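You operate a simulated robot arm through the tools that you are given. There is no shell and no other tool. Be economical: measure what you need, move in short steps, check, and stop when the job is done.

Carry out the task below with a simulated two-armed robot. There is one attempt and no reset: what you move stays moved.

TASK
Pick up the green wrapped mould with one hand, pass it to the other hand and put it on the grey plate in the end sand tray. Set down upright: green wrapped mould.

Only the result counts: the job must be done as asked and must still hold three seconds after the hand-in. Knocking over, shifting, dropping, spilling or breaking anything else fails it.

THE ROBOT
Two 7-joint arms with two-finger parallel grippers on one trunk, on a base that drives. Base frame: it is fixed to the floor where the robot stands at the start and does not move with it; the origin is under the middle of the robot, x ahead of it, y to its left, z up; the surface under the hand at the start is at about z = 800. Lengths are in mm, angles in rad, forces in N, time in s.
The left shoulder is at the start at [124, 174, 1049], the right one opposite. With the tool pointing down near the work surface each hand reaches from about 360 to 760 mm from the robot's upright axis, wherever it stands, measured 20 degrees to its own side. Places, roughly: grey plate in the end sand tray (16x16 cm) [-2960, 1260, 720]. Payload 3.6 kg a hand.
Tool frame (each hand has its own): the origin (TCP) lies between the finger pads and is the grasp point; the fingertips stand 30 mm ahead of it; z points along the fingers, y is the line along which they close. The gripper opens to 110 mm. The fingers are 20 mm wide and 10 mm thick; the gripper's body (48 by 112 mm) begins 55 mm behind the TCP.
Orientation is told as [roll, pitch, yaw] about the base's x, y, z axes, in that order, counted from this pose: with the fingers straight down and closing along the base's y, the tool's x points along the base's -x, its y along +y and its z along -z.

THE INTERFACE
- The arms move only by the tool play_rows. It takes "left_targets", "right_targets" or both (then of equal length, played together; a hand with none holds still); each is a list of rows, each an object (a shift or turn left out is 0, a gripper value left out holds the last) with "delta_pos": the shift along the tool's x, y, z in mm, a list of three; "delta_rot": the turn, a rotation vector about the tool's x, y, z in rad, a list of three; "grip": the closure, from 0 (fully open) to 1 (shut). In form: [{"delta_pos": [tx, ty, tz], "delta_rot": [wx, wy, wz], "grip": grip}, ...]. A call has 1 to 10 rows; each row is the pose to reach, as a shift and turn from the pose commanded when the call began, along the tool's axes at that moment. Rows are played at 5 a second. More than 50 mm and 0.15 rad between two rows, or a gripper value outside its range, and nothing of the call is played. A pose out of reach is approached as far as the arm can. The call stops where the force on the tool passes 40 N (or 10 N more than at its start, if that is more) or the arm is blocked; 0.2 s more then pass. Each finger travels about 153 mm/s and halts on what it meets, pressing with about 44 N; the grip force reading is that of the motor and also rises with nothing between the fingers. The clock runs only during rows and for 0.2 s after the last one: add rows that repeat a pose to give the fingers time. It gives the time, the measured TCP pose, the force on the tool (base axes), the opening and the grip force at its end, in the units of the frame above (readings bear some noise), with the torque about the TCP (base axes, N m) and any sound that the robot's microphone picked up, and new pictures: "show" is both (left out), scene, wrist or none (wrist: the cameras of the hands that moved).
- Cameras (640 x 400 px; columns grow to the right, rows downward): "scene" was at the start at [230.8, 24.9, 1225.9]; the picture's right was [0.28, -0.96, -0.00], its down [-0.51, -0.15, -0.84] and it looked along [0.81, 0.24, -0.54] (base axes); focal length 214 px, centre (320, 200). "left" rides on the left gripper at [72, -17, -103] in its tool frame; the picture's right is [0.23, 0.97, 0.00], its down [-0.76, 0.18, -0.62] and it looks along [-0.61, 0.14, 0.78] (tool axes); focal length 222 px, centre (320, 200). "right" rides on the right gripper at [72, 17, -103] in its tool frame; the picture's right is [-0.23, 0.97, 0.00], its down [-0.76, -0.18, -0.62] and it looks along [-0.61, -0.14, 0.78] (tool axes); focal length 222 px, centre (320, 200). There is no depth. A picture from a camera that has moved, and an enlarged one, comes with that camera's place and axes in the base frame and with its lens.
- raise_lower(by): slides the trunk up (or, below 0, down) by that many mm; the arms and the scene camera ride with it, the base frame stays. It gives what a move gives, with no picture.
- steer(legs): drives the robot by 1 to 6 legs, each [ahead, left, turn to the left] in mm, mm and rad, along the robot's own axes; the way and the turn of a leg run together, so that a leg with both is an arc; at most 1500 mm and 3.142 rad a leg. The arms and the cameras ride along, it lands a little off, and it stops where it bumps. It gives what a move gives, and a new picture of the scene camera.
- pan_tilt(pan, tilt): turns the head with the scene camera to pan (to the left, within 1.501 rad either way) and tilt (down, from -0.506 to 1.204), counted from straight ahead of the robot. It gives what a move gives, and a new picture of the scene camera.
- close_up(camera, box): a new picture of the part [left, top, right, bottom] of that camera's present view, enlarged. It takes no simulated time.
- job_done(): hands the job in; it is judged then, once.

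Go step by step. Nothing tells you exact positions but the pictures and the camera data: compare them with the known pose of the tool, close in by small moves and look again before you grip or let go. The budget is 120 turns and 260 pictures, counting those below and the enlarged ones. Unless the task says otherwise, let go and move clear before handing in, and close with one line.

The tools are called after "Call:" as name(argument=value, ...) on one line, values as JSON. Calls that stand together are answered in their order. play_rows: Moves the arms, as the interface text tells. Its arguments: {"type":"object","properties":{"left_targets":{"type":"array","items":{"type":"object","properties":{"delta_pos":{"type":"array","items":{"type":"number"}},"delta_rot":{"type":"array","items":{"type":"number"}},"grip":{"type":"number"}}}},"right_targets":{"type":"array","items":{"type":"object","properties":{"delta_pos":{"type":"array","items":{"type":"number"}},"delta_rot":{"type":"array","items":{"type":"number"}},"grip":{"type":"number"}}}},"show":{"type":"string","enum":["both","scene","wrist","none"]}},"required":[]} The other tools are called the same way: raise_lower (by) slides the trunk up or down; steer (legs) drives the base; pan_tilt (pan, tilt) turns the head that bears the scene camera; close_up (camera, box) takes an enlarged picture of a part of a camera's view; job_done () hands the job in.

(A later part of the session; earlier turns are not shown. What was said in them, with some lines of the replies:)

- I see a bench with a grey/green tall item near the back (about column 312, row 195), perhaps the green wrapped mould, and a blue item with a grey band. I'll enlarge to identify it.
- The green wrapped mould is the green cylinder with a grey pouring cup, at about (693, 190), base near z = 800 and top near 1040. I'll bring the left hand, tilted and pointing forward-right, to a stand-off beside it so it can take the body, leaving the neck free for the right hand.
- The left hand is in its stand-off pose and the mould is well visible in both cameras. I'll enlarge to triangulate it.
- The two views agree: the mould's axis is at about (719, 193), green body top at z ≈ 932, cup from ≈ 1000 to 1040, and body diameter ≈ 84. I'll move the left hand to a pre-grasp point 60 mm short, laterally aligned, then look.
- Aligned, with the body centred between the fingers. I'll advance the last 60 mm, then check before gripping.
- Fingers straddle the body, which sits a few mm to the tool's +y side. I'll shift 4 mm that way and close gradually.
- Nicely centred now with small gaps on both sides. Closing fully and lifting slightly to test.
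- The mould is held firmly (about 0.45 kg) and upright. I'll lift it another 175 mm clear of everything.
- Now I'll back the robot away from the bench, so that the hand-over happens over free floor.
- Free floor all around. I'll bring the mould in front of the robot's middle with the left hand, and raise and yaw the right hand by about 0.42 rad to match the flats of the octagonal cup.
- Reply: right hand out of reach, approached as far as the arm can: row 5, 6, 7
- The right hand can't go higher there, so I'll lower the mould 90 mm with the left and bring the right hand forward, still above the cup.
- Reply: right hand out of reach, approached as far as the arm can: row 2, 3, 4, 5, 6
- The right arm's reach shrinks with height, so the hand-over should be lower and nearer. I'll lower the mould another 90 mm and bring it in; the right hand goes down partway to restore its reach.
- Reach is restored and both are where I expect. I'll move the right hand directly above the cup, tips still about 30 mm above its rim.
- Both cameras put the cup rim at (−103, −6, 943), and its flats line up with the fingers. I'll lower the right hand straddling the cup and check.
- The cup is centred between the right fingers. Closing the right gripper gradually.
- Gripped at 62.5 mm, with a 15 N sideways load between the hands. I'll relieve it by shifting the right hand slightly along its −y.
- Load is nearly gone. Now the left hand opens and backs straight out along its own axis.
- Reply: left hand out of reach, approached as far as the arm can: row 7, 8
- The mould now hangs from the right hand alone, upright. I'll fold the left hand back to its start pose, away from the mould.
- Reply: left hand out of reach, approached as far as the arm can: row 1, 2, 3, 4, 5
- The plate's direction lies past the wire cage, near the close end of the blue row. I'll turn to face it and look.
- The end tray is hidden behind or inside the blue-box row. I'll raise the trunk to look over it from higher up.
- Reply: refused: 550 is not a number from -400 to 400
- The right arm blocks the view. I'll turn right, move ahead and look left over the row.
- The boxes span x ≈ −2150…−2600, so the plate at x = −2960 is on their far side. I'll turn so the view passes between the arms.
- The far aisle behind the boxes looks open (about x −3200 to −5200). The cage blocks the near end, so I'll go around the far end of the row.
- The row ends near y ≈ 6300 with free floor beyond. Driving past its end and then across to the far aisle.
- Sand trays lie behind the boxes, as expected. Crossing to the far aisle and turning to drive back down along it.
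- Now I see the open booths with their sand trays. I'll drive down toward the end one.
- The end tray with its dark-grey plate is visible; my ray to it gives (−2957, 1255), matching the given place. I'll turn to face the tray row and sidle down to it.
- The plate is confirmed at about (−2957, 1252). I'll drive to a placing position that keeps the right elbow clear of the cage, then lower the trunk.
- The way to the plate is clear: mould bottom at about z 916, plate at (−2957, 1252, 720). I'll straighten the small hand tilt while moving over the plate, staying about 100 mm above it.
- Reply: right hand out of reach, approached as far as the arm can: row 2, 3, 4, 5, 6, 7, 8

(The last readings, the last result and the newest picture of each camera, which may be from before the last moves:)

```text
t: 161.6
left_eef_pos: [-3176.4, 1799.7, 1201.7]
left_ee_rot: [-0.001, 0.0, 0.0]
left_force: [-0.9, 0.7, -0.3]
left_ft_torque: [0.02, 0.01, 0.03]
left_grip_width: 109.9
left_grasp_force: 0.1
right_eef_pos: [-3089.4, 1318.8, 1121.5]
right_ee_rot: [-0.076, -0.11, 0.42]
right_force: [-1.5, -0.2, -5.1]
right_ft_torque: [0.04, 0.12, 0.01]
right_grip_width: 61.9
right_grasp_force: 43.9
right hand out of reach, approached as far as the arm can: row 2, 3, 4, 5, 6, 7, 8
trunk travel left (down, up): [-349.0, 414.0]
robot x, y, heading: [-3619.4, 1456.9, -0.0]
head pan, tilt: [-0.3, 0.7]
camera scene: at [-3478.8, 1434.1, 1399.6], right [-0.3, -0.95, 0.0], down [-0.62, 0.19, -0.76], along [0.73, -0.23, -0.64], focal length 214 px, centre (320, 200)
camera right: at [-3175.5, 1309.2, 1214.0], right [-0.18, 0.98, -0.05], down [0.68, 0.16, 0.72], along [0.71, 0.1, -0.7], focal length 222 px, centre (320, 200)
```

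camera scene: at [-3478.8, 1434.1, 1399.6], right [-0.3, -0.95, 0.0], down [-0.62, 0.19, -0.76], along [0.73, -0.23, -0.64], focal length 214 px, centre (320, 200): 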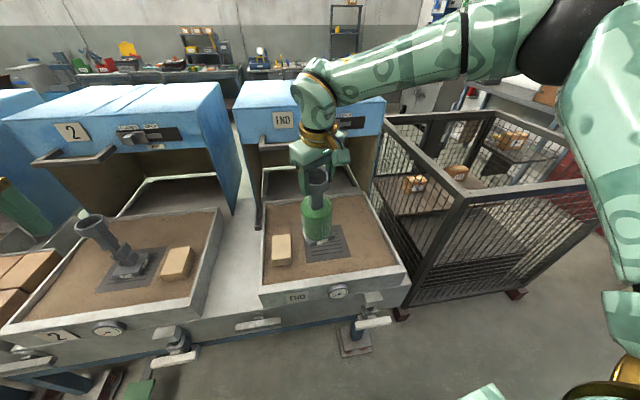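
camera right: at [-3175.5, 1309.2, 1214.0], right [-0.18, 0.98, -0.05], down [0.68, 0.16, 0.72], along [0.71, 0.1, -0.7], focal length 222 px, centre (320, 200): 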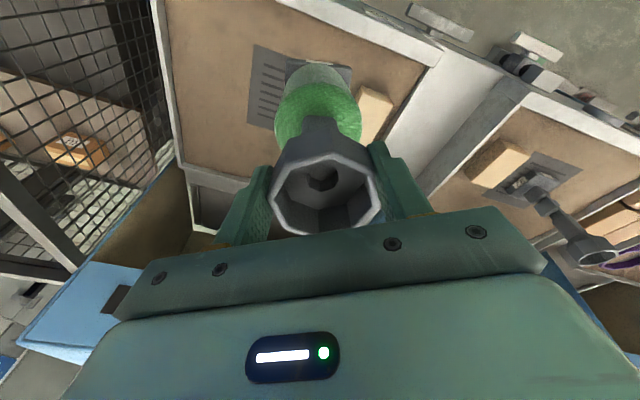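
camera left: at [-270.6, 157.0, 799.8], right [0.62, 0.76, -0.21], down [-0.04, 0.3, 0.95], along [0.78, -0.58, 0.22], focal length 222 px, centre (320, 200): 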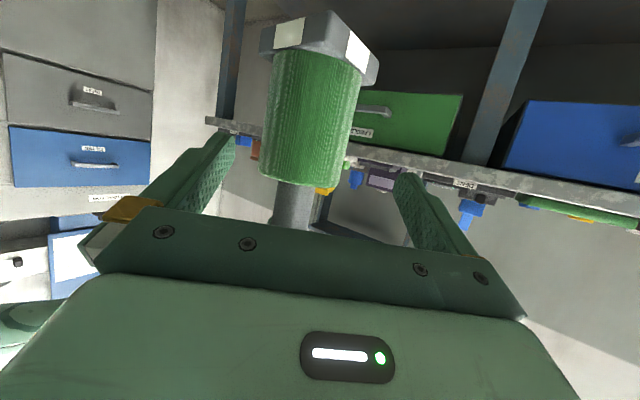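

The arm ran out of reach and tilted because the raised trunk sits farther back. Lowering the trunk 100 mm brings the shoulder forward (mould bottom then still about 80 mm above the sand).

Call:
raise_lower(by=-90)

Call:
play_rows(right_targets=[{"delta_pos": [15, 0, 0], "delta_rot": [-0.03, 0.04, 0]}, {"delta_pos": [30, 0, 0], "delta_rot": [-0.06, 0.08, 0]}, {"delta_pos": [40, 0, 0], "delta_rot": [-0.076, 0.11, 0]}, {"delta_pos": [40, 0, 0], "delta_rot": [-0.076, 0.11, 0]}])

```text
t: 162.8
left_eef_pos: [-3176.0, 1797.8, 1113.2]
left_ee_rot: [-0.001, -0.003, -0.002]
left_force: [-0.6, 0.4, 0.8]
left_ft_torque: [0.01, 0.01, 0.02]
left_grip_width: 109.8
left_grasp_force: 0.1
right_eef_pos: [-3087.5, 1318.4, 1032.2]
right_ee_rot: [-0.077, -0.113, 0.418]
right_force: [-0.7, -0.4, -4.8]
right_ft_torque: [0.02, 0.16, -0.05]
right_grip_width: 62.0
right_grasp_force: 43.8
trunk travel left (down, up): [-259.0, 504.0]
robot x, y, heading: [-3621.0, 1454.0, 0.0]
head pan, tilt: [-0.3, 0.7]
```

```text
t: 163.8
left_eef_pos: [-3175.6, 1798.3, 1112.4]
left_ee_rot: [0.0, 0.001, 0.001]
left_force: [-0.1, -0.6, 1.0]
left_ft_torque: [-0.01, -0.03, -0.02]
left_grip_width: 110.0
left_grasp_force: 0.0
right_eef_pos: [-3125.0, 1303.9, 1026.9]
right_ee_rot: [0.002, -0.003, 0.414]
right_force: [0.9, -0.1, -3.9]
right_ft_torque: [0.0, 0.05, 0.0]
right_grip_width: 61.9
right_grasp_force: 43.8
trunk travel left (down, up): [-259.0, 504.0]
robot x, y, heading: [-3623.7, 1458.2, -0.001]
head pan, tilt: [-0.3, 0.7]
camera scene: at [-3442.1, 1432.9, 1307.8], right [-0.3, -0.95, 0.0], down [-0.62, 0.19, -0.76], along [0.73, -0.23, -0.64], focal length 214 px, centre (320, 200)
camera right: at [-3197.4, 1290.4, 1130.0], right [-0.18, 0.98, 0.0], down [0.77, 0.14, 0.62], along [0.61, 0.12, -0.78], focal length 222 px, centre (320, 200)
```

scene: 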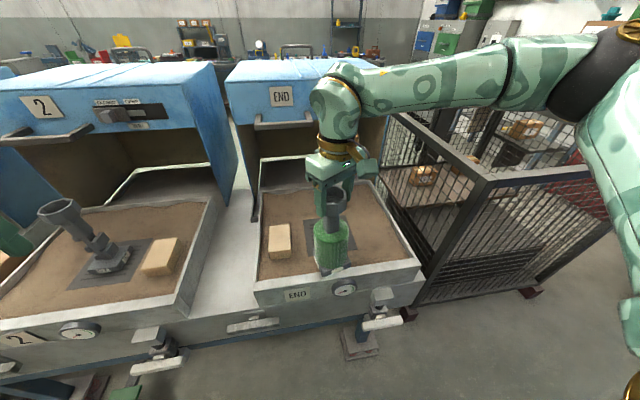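
right: 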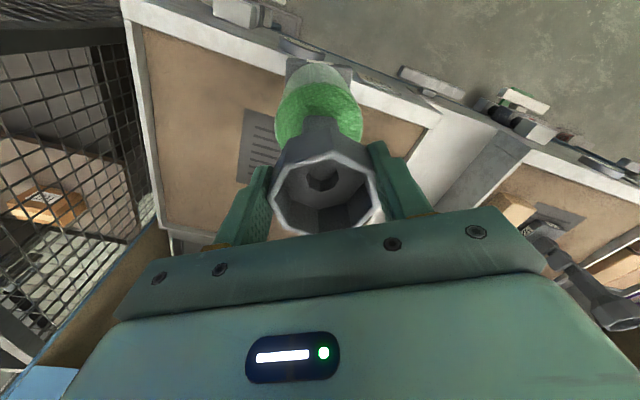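

Upright again with room above the sand. I'll advance half the remaining distance and check reach.

Call:
play_rows(right_targets=[{"delta_pos": [-22, -19, 8]}, {"delta_pos": [-44, -38, 16]}, {"delta_pos": [-66, -57, 25]}, {"delta_pos": [-66, -57, 25]}], show="scene")

```text
t: 164.8
left_eef_pos: [-3175.9, 1798.0, 1112.3]
left_ee_rot: [0.001, -0.002, 0.0]
left_force: [0.2, 0.4, -0.2]
left_ft_torque: [-0.01, 0.03, 0.03]
left_grip_width: 110.2
left_grasp_force: 0.0
right_eef_pos: [-3115.5, 1300.0, 1023.5]
right_ee_rot: [0.0, -0.004, 0.414]
right_force: [-0.1, -0.9, -5.1]
right_ft_torque: [-0.03, 0.04, 0.0]
right_grip_width: 62.0
right_grasp_force: 44.0
right hand out of reach, approached as far as the arm can: row 1, 2, 3, 4
trunk travel left (down, up): [-259.0, 504.0]
robot x, y, heading: [-3622.6, 1461.4, -0.001]
head pan, tilt: [-0.3, 0.7]
camera scene: at [-3442.2, 1432.8, 1307.8], right [-0.3, -0.95, 0.0], down [-0.62, 0.19, -0.76], along [0.73, -0.23, -0.64], focal length 214 px, centre (320, 200)
```

scene: 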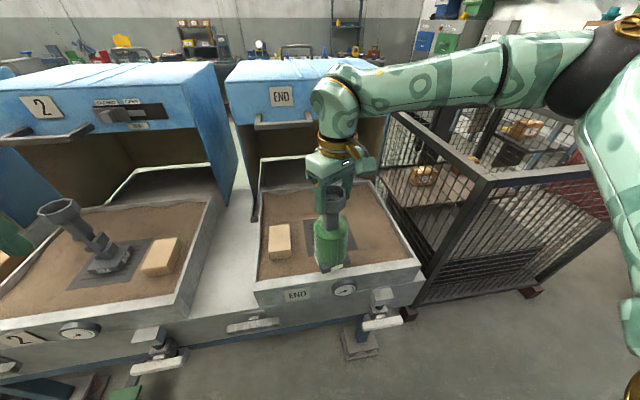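

Reach grows the lower the hand is relative to the trunk, so I'll raise the trunk 70 mm and lower the hand instead.

Call:
raise_lower(by=70)

Call:
play_rows(right_targets=[{"delta_pos": [10, 0, 35]}, {"delta_pos": [10, 0, 70]}, {"delta_pos": [0, -5, 105]}, {"delta_pos": [-30, -30, 108]}, {"delta_pos": [-60, -55, 110]}, {"delta_pos": [-60, -55, 110]}])

```text
t: 165.9
left_eef_pos: [-3174.7, 1799.1, 1181.6]
left_ee_rot: [0.001, 0.001, 0.0]
left_force: [-0.5, -0.2, -0.2]
left_ft_torque: [0.03, 0.0, -0.02]
left_grip_width: 110.3
left_grasp_force: 0.0
right_eef_pos: [-3127.6, 1298.8, 1114.2]
right_ee_rot: [-0.019, -0.048, 0.408]
right_force: [-0.4, -0.5, -4.8]
right_ft_torque: [0.02, 0.06, 0.02]
right_grip_width: 62.0
right_grasp_force: 43.9
trunk travel left (down, up): [-329.0, 434.0]
robot x, y, heading: [-3619.7, 1456.2, -0.005]
head pan, tilt: [-0.3, 0.7]
```

```text
t: 167.3
left_eef_pos: [-3175.5, 1798.3, 1182.3]
left_ee_rot: [-0.001, 0.001, -0.001]
left_force: [0.6, 0.6, -0.6]
left_ft_torque: [-0.01, -0.03, 0.0]
left_grip_width: 110.0
left_grasp_force: 0.0
right_eef_pos: [-3081.2, 1284.1, 1007.2]
right_ee_rot: [-0.021, -0.054, 0.401]
right_force: [-0.1, 0.2, -4.2]
right_ft_torque: [0.02, 0.04, 0.01]
right_grip_width: 61.7
right_grasp_force: 43.9
right hand out of reach, approached as far as the arm can: row 5, 6
trunk travel left (down, up): [-329.0, 434.0]
robot x, y, heading: [-3624.6, 1459.9, -0.003]
head pan, tilt: [-0.3, 0.7]
camera scene: at [-3471.4, 1432.9, 1379.3], right [-0.3, -0.95, 0.0], down [-0.62, 0.19, -0.76], along [0.73, -0.23, -0.65], focal length 214 px, centre (320, 200)
camera right: at [-3160.4, 1272.2, 1106.9], right [-0.17, 0.98, -0.01], down [0.73, 0.13, 0.67], along [0.66, 0.11, -0.75], focal length 222 px, centre (320, 200)
```

scene: 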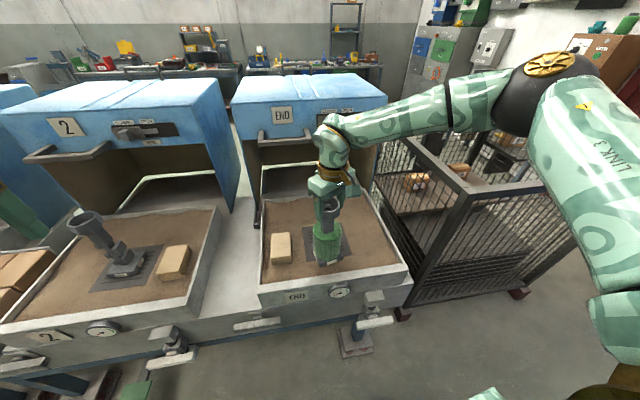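
right: 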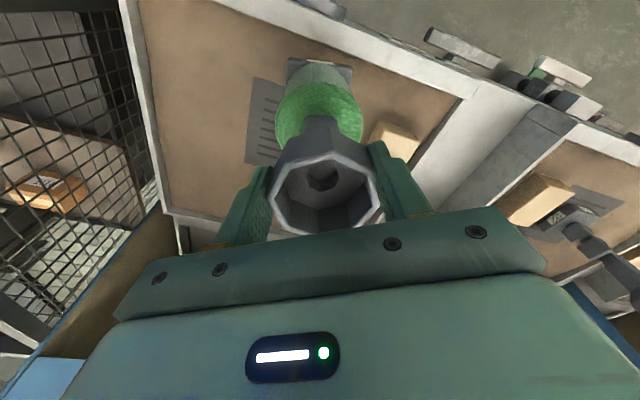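

The mould is upright-ish and low, but 124 mm short in x. I'll try turning the tool's yaw back toward 0, which may free the wrist, then extend.

Call:
play_rows(right_targets=[{"delta_pos": [0, 0, 8], "delta_rot": [-0.007, 0.018, 0.1]}, {"delta_pos": [0, 0, 15], "delta_rot": [-0.014, 0.036, 0.2]}, {"delta_pos": [0, 0, 22], "delta_rot": [-0.02, 0.05, 0.3]}, {"delta_pos": [0, 0, 30], "delta_rot": [-0.02, 0.05, 0.4]}, {"delta_pos": [-20, -15, 30], "delta_rot": [-0.02, 0.05, 0.4]}, {"delta_pos": [-40, -30, 30], "delta_rot": [-0.02, 0.05, 0.4]}, {"delta_pos": [-60, -45, 30], "delta_rot": [-0.02, 0.05, 0.4]}, {"delta_pos": [-60, -45, 30], "delta_rot": [-0.02, 0.05, 0.4]}])

```text
t: 169.1
left_eef_pos: [-3176.7, 1799.5, 1181.7]
left_ee_rot: [0.0, 0.001, 0.0]
left_force: [-0.4, -0.3, 0.4]
left_ft_torque: [0.0, -0.02, -0.01]
left_grip_width: 109.9
left_grasp_force: 0.0
right_eef_pos: [-3007.4, 1266.5, 982.4]
right_ee_rot: [0.013, -0.001, 0.005]
right_force: [-0.9, -0.3, -4.6]
right_ft_torque: [0.04, 0.04, 0.02]
right_grip_width: 62.1
right_grasp_force: 44.7
trunk travel left (down, up): [-329.0, 434.0]
robot x, y, heading: [-3621.5, 1457.4, -0.002]
head pan, tilt: [-0.3, 0.7]
camera scene: at [-3472.2, 1432.6, 1379.4], right [-0.3, -0.95, 0.0], down [-0.62, 0.19, -0.76], along [0.73, -0.23, -0.64], focal length 214 px, centre (320, 200)
camera right: at [-3080.1, 1282.5, 1085.4], right [0.22, 0.97, 0.01], down [0.76, -0.18, 0.62], along [0.61, -0.13, -0.78], focal length 222 px, centre (320, 200)
```

scene: 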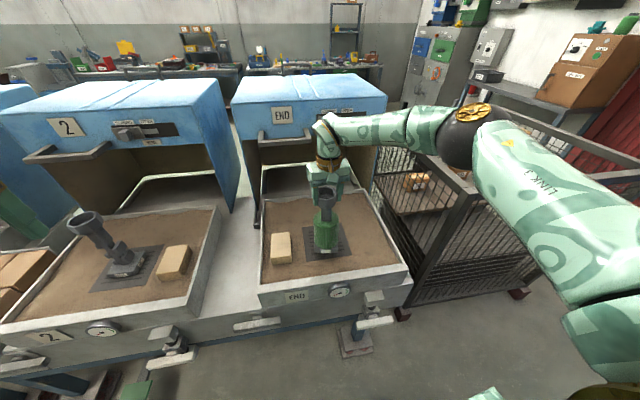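
right: 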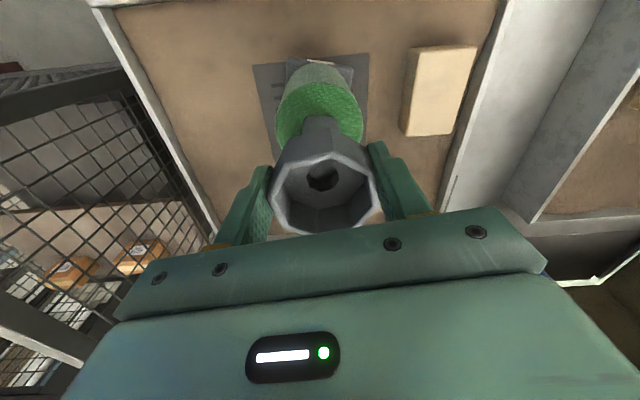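

Turning the yaw freed the reach: the hand is now 50 mm short, with the mould low and upright. I'll check the elbow's clearance to the cage and the plate.

Call:
close_up(camera="scene", box=[230, 160, 390, 260])

Call:
pan_tilt(pan=-0.9, tilt=0.6)

```text
4.00 times, centred on (310, 210) of scene
camera zoom: at [-3472.2, 1432.6, 1379.4], right [-0.3, -0.95, 0.0], down [-0.62, 0.19, -0.76], along [0.73, -0.23, -0.64], focal length 858 px, centre (360, 160)
```

zoom: 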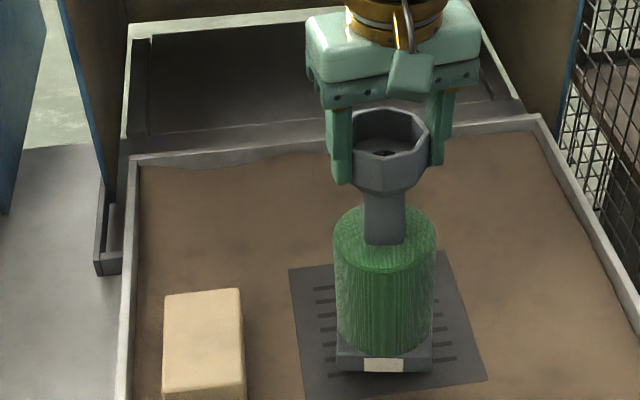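

```text
t: 170.1
left_eef_pos: [-3176.6, 1799.1, 1182.3]
left_ee_rot: [0.0, 0.001, 0.001]
left_force: [0.6, 1.0, 0.5]
left_ft_torque: [-0.03, -0.02, -0.04]
left_grip_width: 109.8
left_grasp_force: 0.1
right_eef_pos: [-3008.5, 1266.4, 981.8]
right_ee_rot: [0.013, -0.003, 0.005]
right_force: [-0.2, 0.0, -4.1]
right_ft_torque: [0.03, 0.02, 0.0]
right_grip_width: 61.9
right_grasp_force: 44.0
trunk travel left (down, up): [-329.0, 434.0]
robot x, y, heading: [-3623.1, 1454.9, -0.004]
head pan, tilt: [-0.901, 0.6]
camera scene: at [-3498.0, 1388.8, 1388.0], right [-0.78, -0.62, 0.0], down [-0.35, 0.44, -0.82], along [0.51, -0.65, -0.57], focal length 214 px, centre (320, 200)
```

scene: 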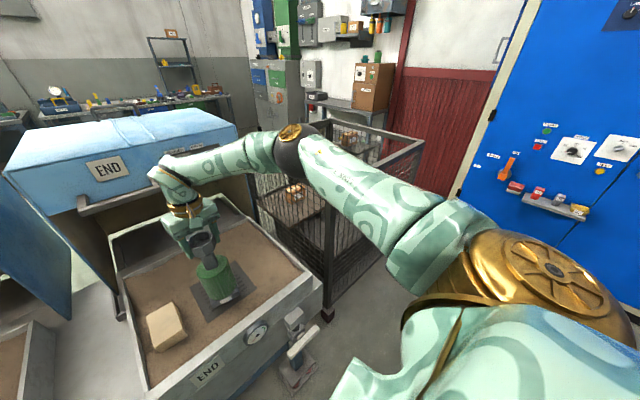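

The elbow is well above the cage (z ≈ 1280). The plate centre reads (−2957, 1249); I'll move the mould over it.

Call:
play_rows(right_targets=[{"delta_pos": [-18, -6, 3], "delta_rot": [0.013, 0, 0]}, {"delta_pos": [-36, -12, 7], "delta_rot": [0.013, 0, 0]}, {"delta_pos": [-51, -17, 10], "delta_rot": [0.013, 0.002, 0]}, {"delta_pos": [-51, -17, 10], "delta_rot": [0.013, 0.002, 0]}], show="wrist")

Call:
pan_tilt(pan=-0.3, tilt=0.7)

Call:
close_up(camera="scene", box=[250, 160, 410, 260])

```text
t: 171.1
left_eef_pos: [-3176.3, 1799.2, 1181.5]
left_ee_rot: [0.0, 0.0, 0.001]
left_force: [0.1, -0.2, 0.4]
left_ft_torque: [-0.02, 0.02, -0.01]
left_grip_width: 110.2
left_grasp_force: 0.1
right_eef_pos: [-3014.0, 1249.4, 964.1]
right_ee_rot: [-0.003, 0.002, 0.009]
right_force: [0.3, 0.8, -4.6]
right_ft_torque: [0.02, 0.03, -0.01]
right_grip_width: 62.0
right_grasp_force: 43.8
right hand out of reach, approached as far as the arm can: row 1, 2, 3, 4
trunk travel left (down, up): [-329.0, 434.0]
robot x, y, heading: [-3618.9, 1458.6, 0.001]
head pan, tilt: [-0.901, 0.6]
camera right: at [-3085.4, 1266.9, 1067.3], right [0.22, 0.98, 0.0], down [0.76, -0.17, 0.62], along [0.61, -0.14, -0.78], focal length 222 px, centre (320, 200)
```

right: 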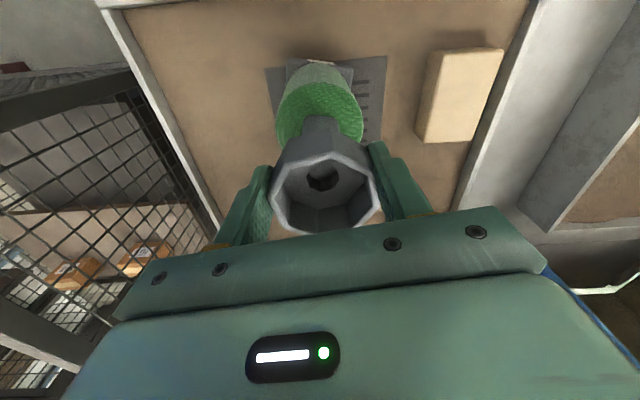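

```text
t: 172.1
left_eef_pos: [-3176.4, 1798.6, 1181.6]
left_ee_rot: [0.0, 0.001, 0.001]
left_force: [0.1, 0.4, 0.7]
left_ft_torque: [0.0, 0.02, 0.01]
left_grip_width: 110.1
left_grasp_force: 0.1
right_eef_pos: [-3014.0, 1248.7, 963.9]
right_ee_rot: [-0.003, 0.002, 0.004]
right_force: [0.2, -1.0, -5.1]
right_ft_torque: [0.03, 0.03, 0.04]
right_grip_width: 62.0
right_grasp_force: 44.1
trunk travel left (down, up): [-329.0, 434.0]
robot x, y, heading: [-3623.5, 1461.2, -0.004]
head pan, tilt: [-0.3, 0.7]
camera scene: at [-3471.7, 1432.8, 1379.4], right [-0.3, -0.95, 0.0], down [-0.62, 0.19, -0.76], along [0.73, -0.23, -0.64], focal length 214 px, centre (320, 200)
```

scene: 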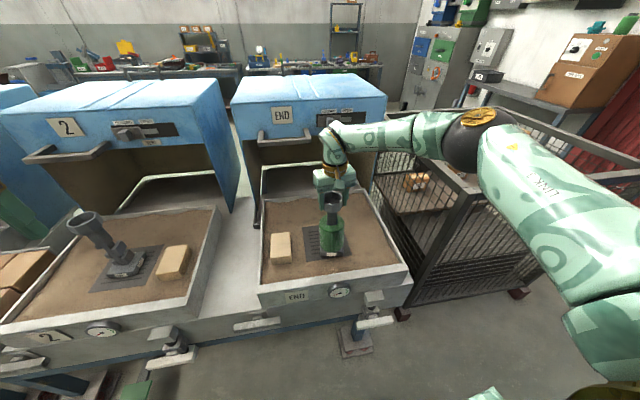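

```text
4.00 times, centred on (330, 210) of scene
camera zoom: at [-3471.7, 1432.8, 1379.4], right [-0.3, -0.95, 0.0], down [-0.62, 0.19, -0.76], along [0.73, -0.23, -0.64], focal length 858 px, centre (280, 160)
```

zoom: 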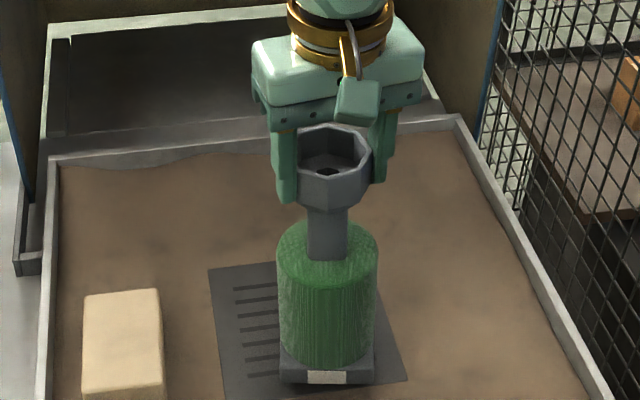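

Still 57 mm short in x. Turning the yaw a bit further freed reach before, so I'll try that again.

Call:
play_rows(right_targets=[{"delta_rot": [0, 0, 0.12]}, {"delta_rot": [0, 0, 0.24]}, {"delta_pos": [-10, 0, 0], "delta_rot": [0, 0, 0.36]}, {"delta_pos": [-25, 0, 0], "delta_rot": [0, 0, 0.4]}, {"delta_pos": [-40, 0, 0], "delta_rot": [0, 0, 0.4]}, {"delta_pos": [-57, 0, 0], "delta_rot": [0, 0, 0.4]}, {"delta_pos": [-57, 0, 0], "delta_rot": [0, 0, 0.4]}], show="none")

Call:
close_up(camera="scene", box=[250, 160, 410, 260])

```text
t: 173.7
left_eef_pos: [-3175.7, 1799.5, 1182.6]
left_ee_rot: [-0.001, 0.001, 0.0]
left_force: [0.3, 0.8, -0.1]
left_ft_torque: [0.01, 0.01, 0.02]
left_grip_width: 109.6
left_grasp_force: 0.1
right_eef_pos: [-2959.5, 1249.1, 965.5]
right_ee_rot: [-0.001, 0.0, -0.395]
right_force: [0.4, 0.0, -5.0]
right_ft_torque: [0.0, 0.04, -0.01]
right_grip_width: 62.1
right_grasp_force: 44.2
right hand out of reach, approached as far as the arm can: row 6, 7
trunk travel left (down, up): [-329.0, 434.0]
robot x, y, heading: [-3624.7, 1457.9, -0.001]
head pan, tilt: [-0.3, 0.7]
```

```text
4.00 times, centred on (330, 210) of scene
camera zoom: at [-3471.9, 1432.3, 1379.4], right [-0.3, -0.95, 0.0], down [-0.62, 0.19, -0.76], along [0.73, -0.23, -0.64], focal length 858 px, centre (280, 160)
```

zoom: 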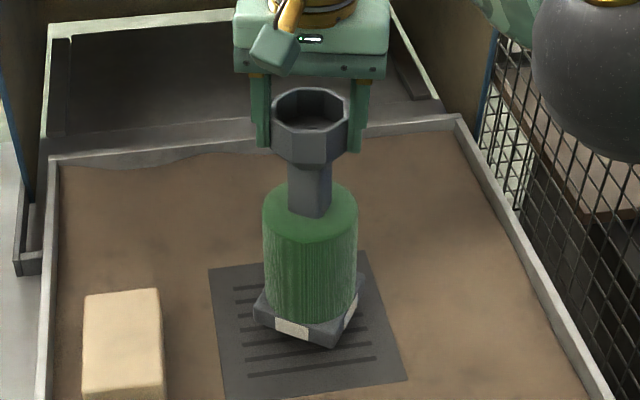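

The mould is directly above the plate centre and vertical. I'll check the elbow/cage once in the full view while lowering 20 mm.

Call:
play_rows(right_targets=[{"delta_pos": [0, 0, 7]}, {"delta_pos": [0, 0, 14]}, {"delta_pos": [0, 0, 20]}, {"delta_pos": [0, 0, 20]}])

Call:
close_up(camera="scene", box=[250, 160, 410, 260])

```text
t: 174.7
left_eef_pos: [-3179.0, 1799.3, 1182.4]
left_ee_rot: [0.0, -0.004, -0.003]
left_force: [-0.3, -0.4, -0.8]
left_ft_torque: [-0.03, 0.02, 0.01]
left_grip_width: 110.2
left_grasp_force: 0.1
right_eef_pos: [-2962.6, 1247.9, 950.5]
right_ee_rot: [0.001, -0.008, -0.395]
right_force: [-5.7, -1.9, 22.4]
right_ft_torque: [-0.43, -0.74, -0.08]
right_grip_width: 61.9
right_grasp_force: 43.8
trunk travel left (down, up): [-329.0, 434.0]
robot x, y, heading: [-3622.3, 1457.7, -0.002]
head pan, tilt: [-0.3, 0.7]
camera scene: at [-3475.8, 1433.7, 1380.2], right [-0.3, -0.95, 0.0], down [-0.61, 0.19, -0.77], along [0.73, -0.23, -0.64], focal length 214 px, centre (320, 200)
camera right: at [-3023.8, 1293.9, 1052.5], right [0.59, 0.81, 0.0], down [0.63, -0.46, 0.63], along [0.51, -0.37, -0.78], focal length 222 px, centre (320, 200)
```

scene: 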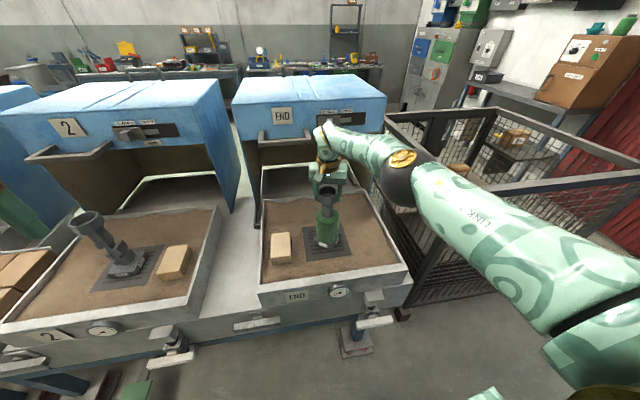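
right: 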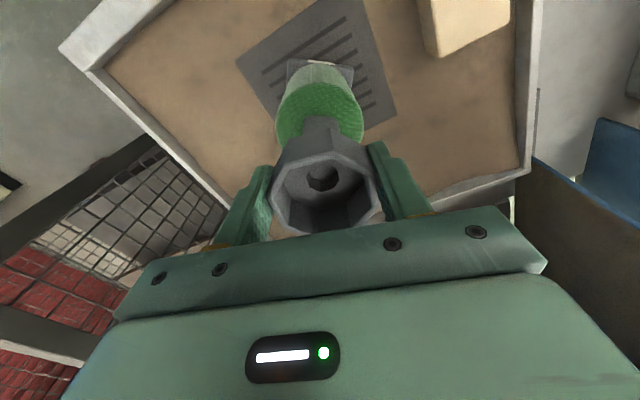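

```text
4.00 times, centred on (330, 210) of scene
camera zoom: at [-3475.8, 1433.7, 1380.2], right [-0.3, -0.95, 0.0], down [-0.61, 0.19, -0.77], along [0.73, -0.23, -0.64], focal length 858 px, centre (280, 160)
```

zoom: 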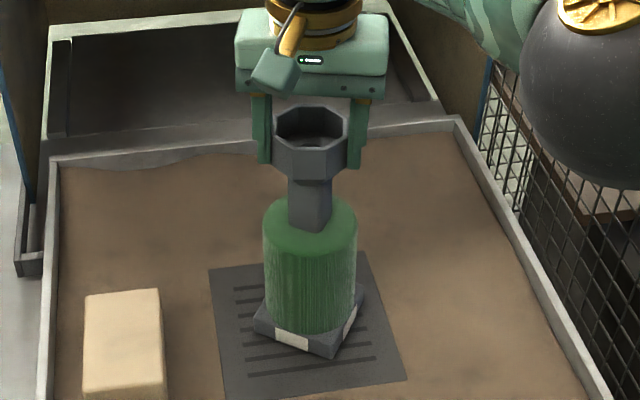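

The mould touched the plate (22 N up) at TCP z ≈ 950. I'll ease up a few mm to relieve the pressing before letting go.

Call:
play_rows(right_targets=[{"delta_pos": [0, 0, -2]}, {"delta_pos": [0, 0, -3.5]}, {"delta_pos": [0, 0, -3.5]}, {"delta_pos": [0, 0, -3.5]}], show="none")

```text
t: 175.7
left_eef_pos: [-3178.4, 1799.1, 1182.9]
left_ee_rot: [0.0, -0.001, 0.001]
left_force: [0.3, 0.7, -0.9]
left_ft_torque: [0.01, -0.01, -0.01]
left_grip_width: 110.2
left_grasp_force: 0.0
right_eef_pos: [-2962.7, 1249.2, 948.6]
right_ee_rot: [0.001, -0.003, -0.396]
right_force: [-2.1, -3.0, 10.3]
right_ft_torque: [-0.46, -0.44, -0.07]
right_grip_width: 61.8
right_grasp_force: 43.7
trunk travel left (down, up): [-329.0, 434.0]
robot x, y, heading: [-3621.8, 1459.1, -0.003]
head pan, tilt: [-0.3, 0.7]
```

Call:
play_rows(right_targets=[{"delta_pos": [0, 0, -1.8]}, {"delta_pos": [0, 0, -1.8]}, {"delta_pos": [0, 0, -1.8]}], show="none")

Call:
close_up(camera="scene", box=[280, 180, 376, 240])

```text
t: 176.5
left_eef_pos: [-3176.1, 1799.8, 1182.4]
left_ee_rot: [0.0, 0.0, 0.0]
left_force: [-0.1, -0.8, -0.5]
left_ft_torque: [0.0, -0.06, 0.02]
left_grip_width: 110.1
left_grasp_force: 0.1
right_eef_pos: [-2961.9, 1249.3, 949.8]
right_ee_rot: [0.0, 0.001, -0.394]
right_force: [-1.5, -0.6, -1.5]
right_ft_torque: [-0.21, 0.05, -0.08]
right_grip_width: 61.9
right_grasp_force: 43.7
trunk travel left (down, up): [-329.0, 434.0]
robot x, y, heading: [-3623.7, 1463.1, -0.0]
head pan, tilt: [-0.3, 0.7]
```

```text
6.67 times, centred on (328, 210) of scene
camera zoom: at [-3472.1, 1432.9, 1379.3], right [-0.3, -0.95, 0.0], down [-0.62, 0.19, -0.76], along [0.73, -0.23, -0.64], focal length 1430 px, centre (267, 133)
```

zoom: 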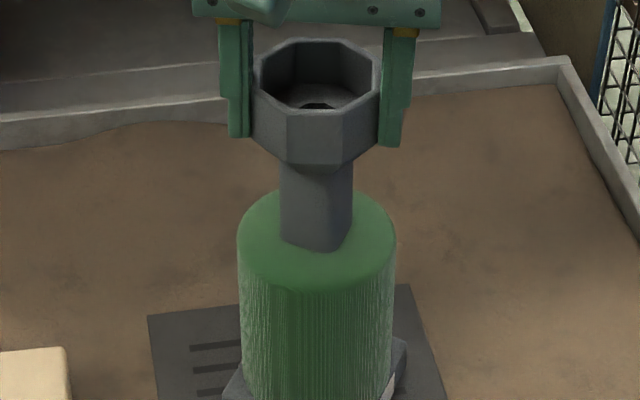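

It is level and just resting on the plate. Now I'll open the right gripper slowly and watch.

Call:
play_rows(right_targets=[{"grip": 0.42}, {"grip": 0.4}, {"grip": 0.36}, {"grip": 0.3}, {"grip": 0.2}, {"grip": 0.1}, {"grip": 0.0}, {"grip": 0.0}])

Call:
close_up(camera="scene", box=[250, 160, 410, 260])

```text
t: 178.3
left_eef_pos: [-3175.9, 1799.3, 1182.3]
left_ee_rot: [0.001, -0.001, 0.0]
left_force: [0.1, -0.5, 0.4]
left_ft_torque: [-0.02, 0.01, 0.01]
left_grip_width: 109.9
left_grasp_force: 0.0
right_eef_pos: [-2962.4, 1249.1, 950.2]
right_ee_rot: [-0.001, -0.003, -0.394]
right_force: [0.2, -0.7, 0.3]
right_ft_torque: [0.0, -0.03, -0.01]
right_grip_width: 110.1
right_grasp_force: 0.1
trunk travel left (down, up): [-329.0, 434.0]
robot x, y, heading: [-3620.5, 1457.5, -0.001]
head pan, tilt: [-0.3, 0.7]
camera scene: at [-3472.2, 1433.0, 1379.4], right [-0.3, -0.95, 0.0], down [-0.62, 0.19, -0.76], along [0.73, -0.23, -0.64], focal length 214 px, centre (320, 200)
camera right: at [-3021.4, 1293.9, 1053.9], right [0.58, 0.81, 0.0], down [0.63, -0.46, 0.62], along [0.51, -0.36, -0.78], focal length 222 px, centre (320, 200)
```

scene: 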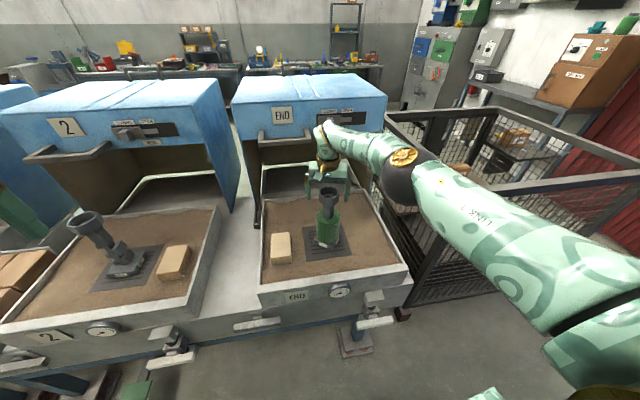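
right: 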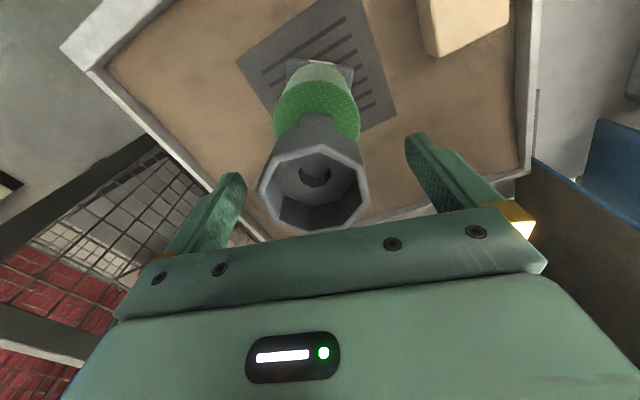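

```text
4.00 times, centred on (330, 210) of scene
camera zoom: at [-3472.2, 1433.0, 1379.4], right [-0.3, -0.95, 0.0], down [-0.62, 0.19, -0.76], along [0.73, -0.23, -0.64], focal length 858 px, centre (280, 160)
```

zoom: 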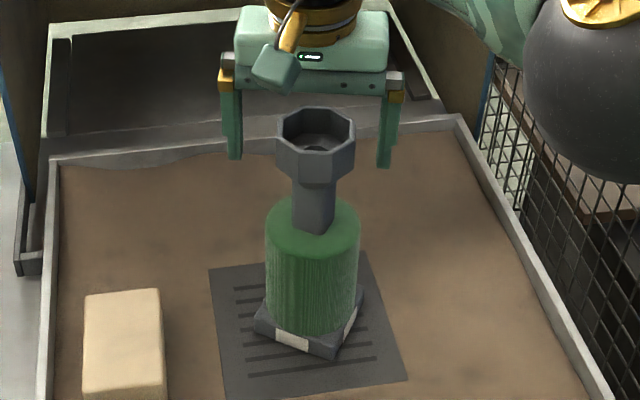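

The mould stands upright on the plate, free of the fingers. I'll raise the trunk 120 mm so the hand leaves straight up.

Call:
raise_lower(by=120)

Call:
close_up(camera="scene", box=[220, 160, 460, 310])

```text
t: 179.8
left_eef_pos: [-3176.3, 1799.6, 1301.6]
left_ee_rot: [0.001, 0.0, 0.001]
left_force: [0.3, -0.6, -1.0]
left_ft_torque: [0.01, 0.04, -0.01]
left_grip_width: 110.2
left_grasp_force: 0.1
right_eef_pos: [-2968.8, 1250.0, 1115.9]
right_ee_rot: [0.028, -0.069, -0.396]
right_force: [0.5, -0.9, 0.4]
right_ft_torque: [-0.05, -0.04, -0.01]
right_grip_width: 110.0
right_grasp_force: 0.1
trunk travel left (down, up): [-449.0, 314.0]
robot x, y, heading: [-3624.2, 1459.7, -0.006]
head pan, tilt: [-0.3, 0.7]
```

```text
2.67 times, centred on (340, 235) of scene
camera zoom: at [-3506.9, 1433.1, 1500.6], right [-0.3, -0.95, 0.0], down [-0.62, 0.19, -0.76], along [0.73, -0.23, -0.64], focal length 572 px, centre (267, 107)
```

zoom: 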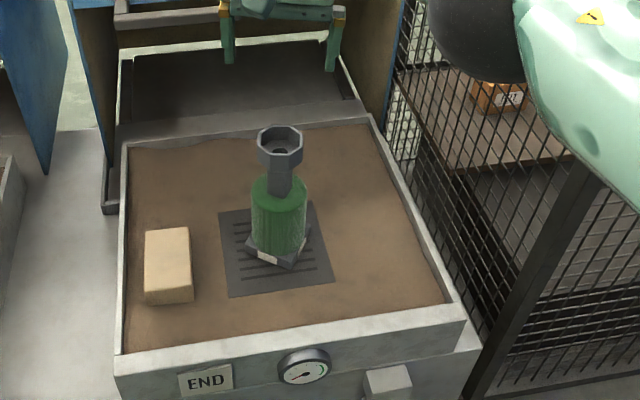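

The green wrapped mould stands upright, centred on the grey plate in the end tray, with the hand more than 100 mm above it. Handing in.

Call:
job_done()

```text
The job is handed in.
```

The left hand picked up the green wrapped mould and passed it to the right, which set it upright on the grey plate in the end sand tray. The job is handed in, and I saw nothing else disturbed.
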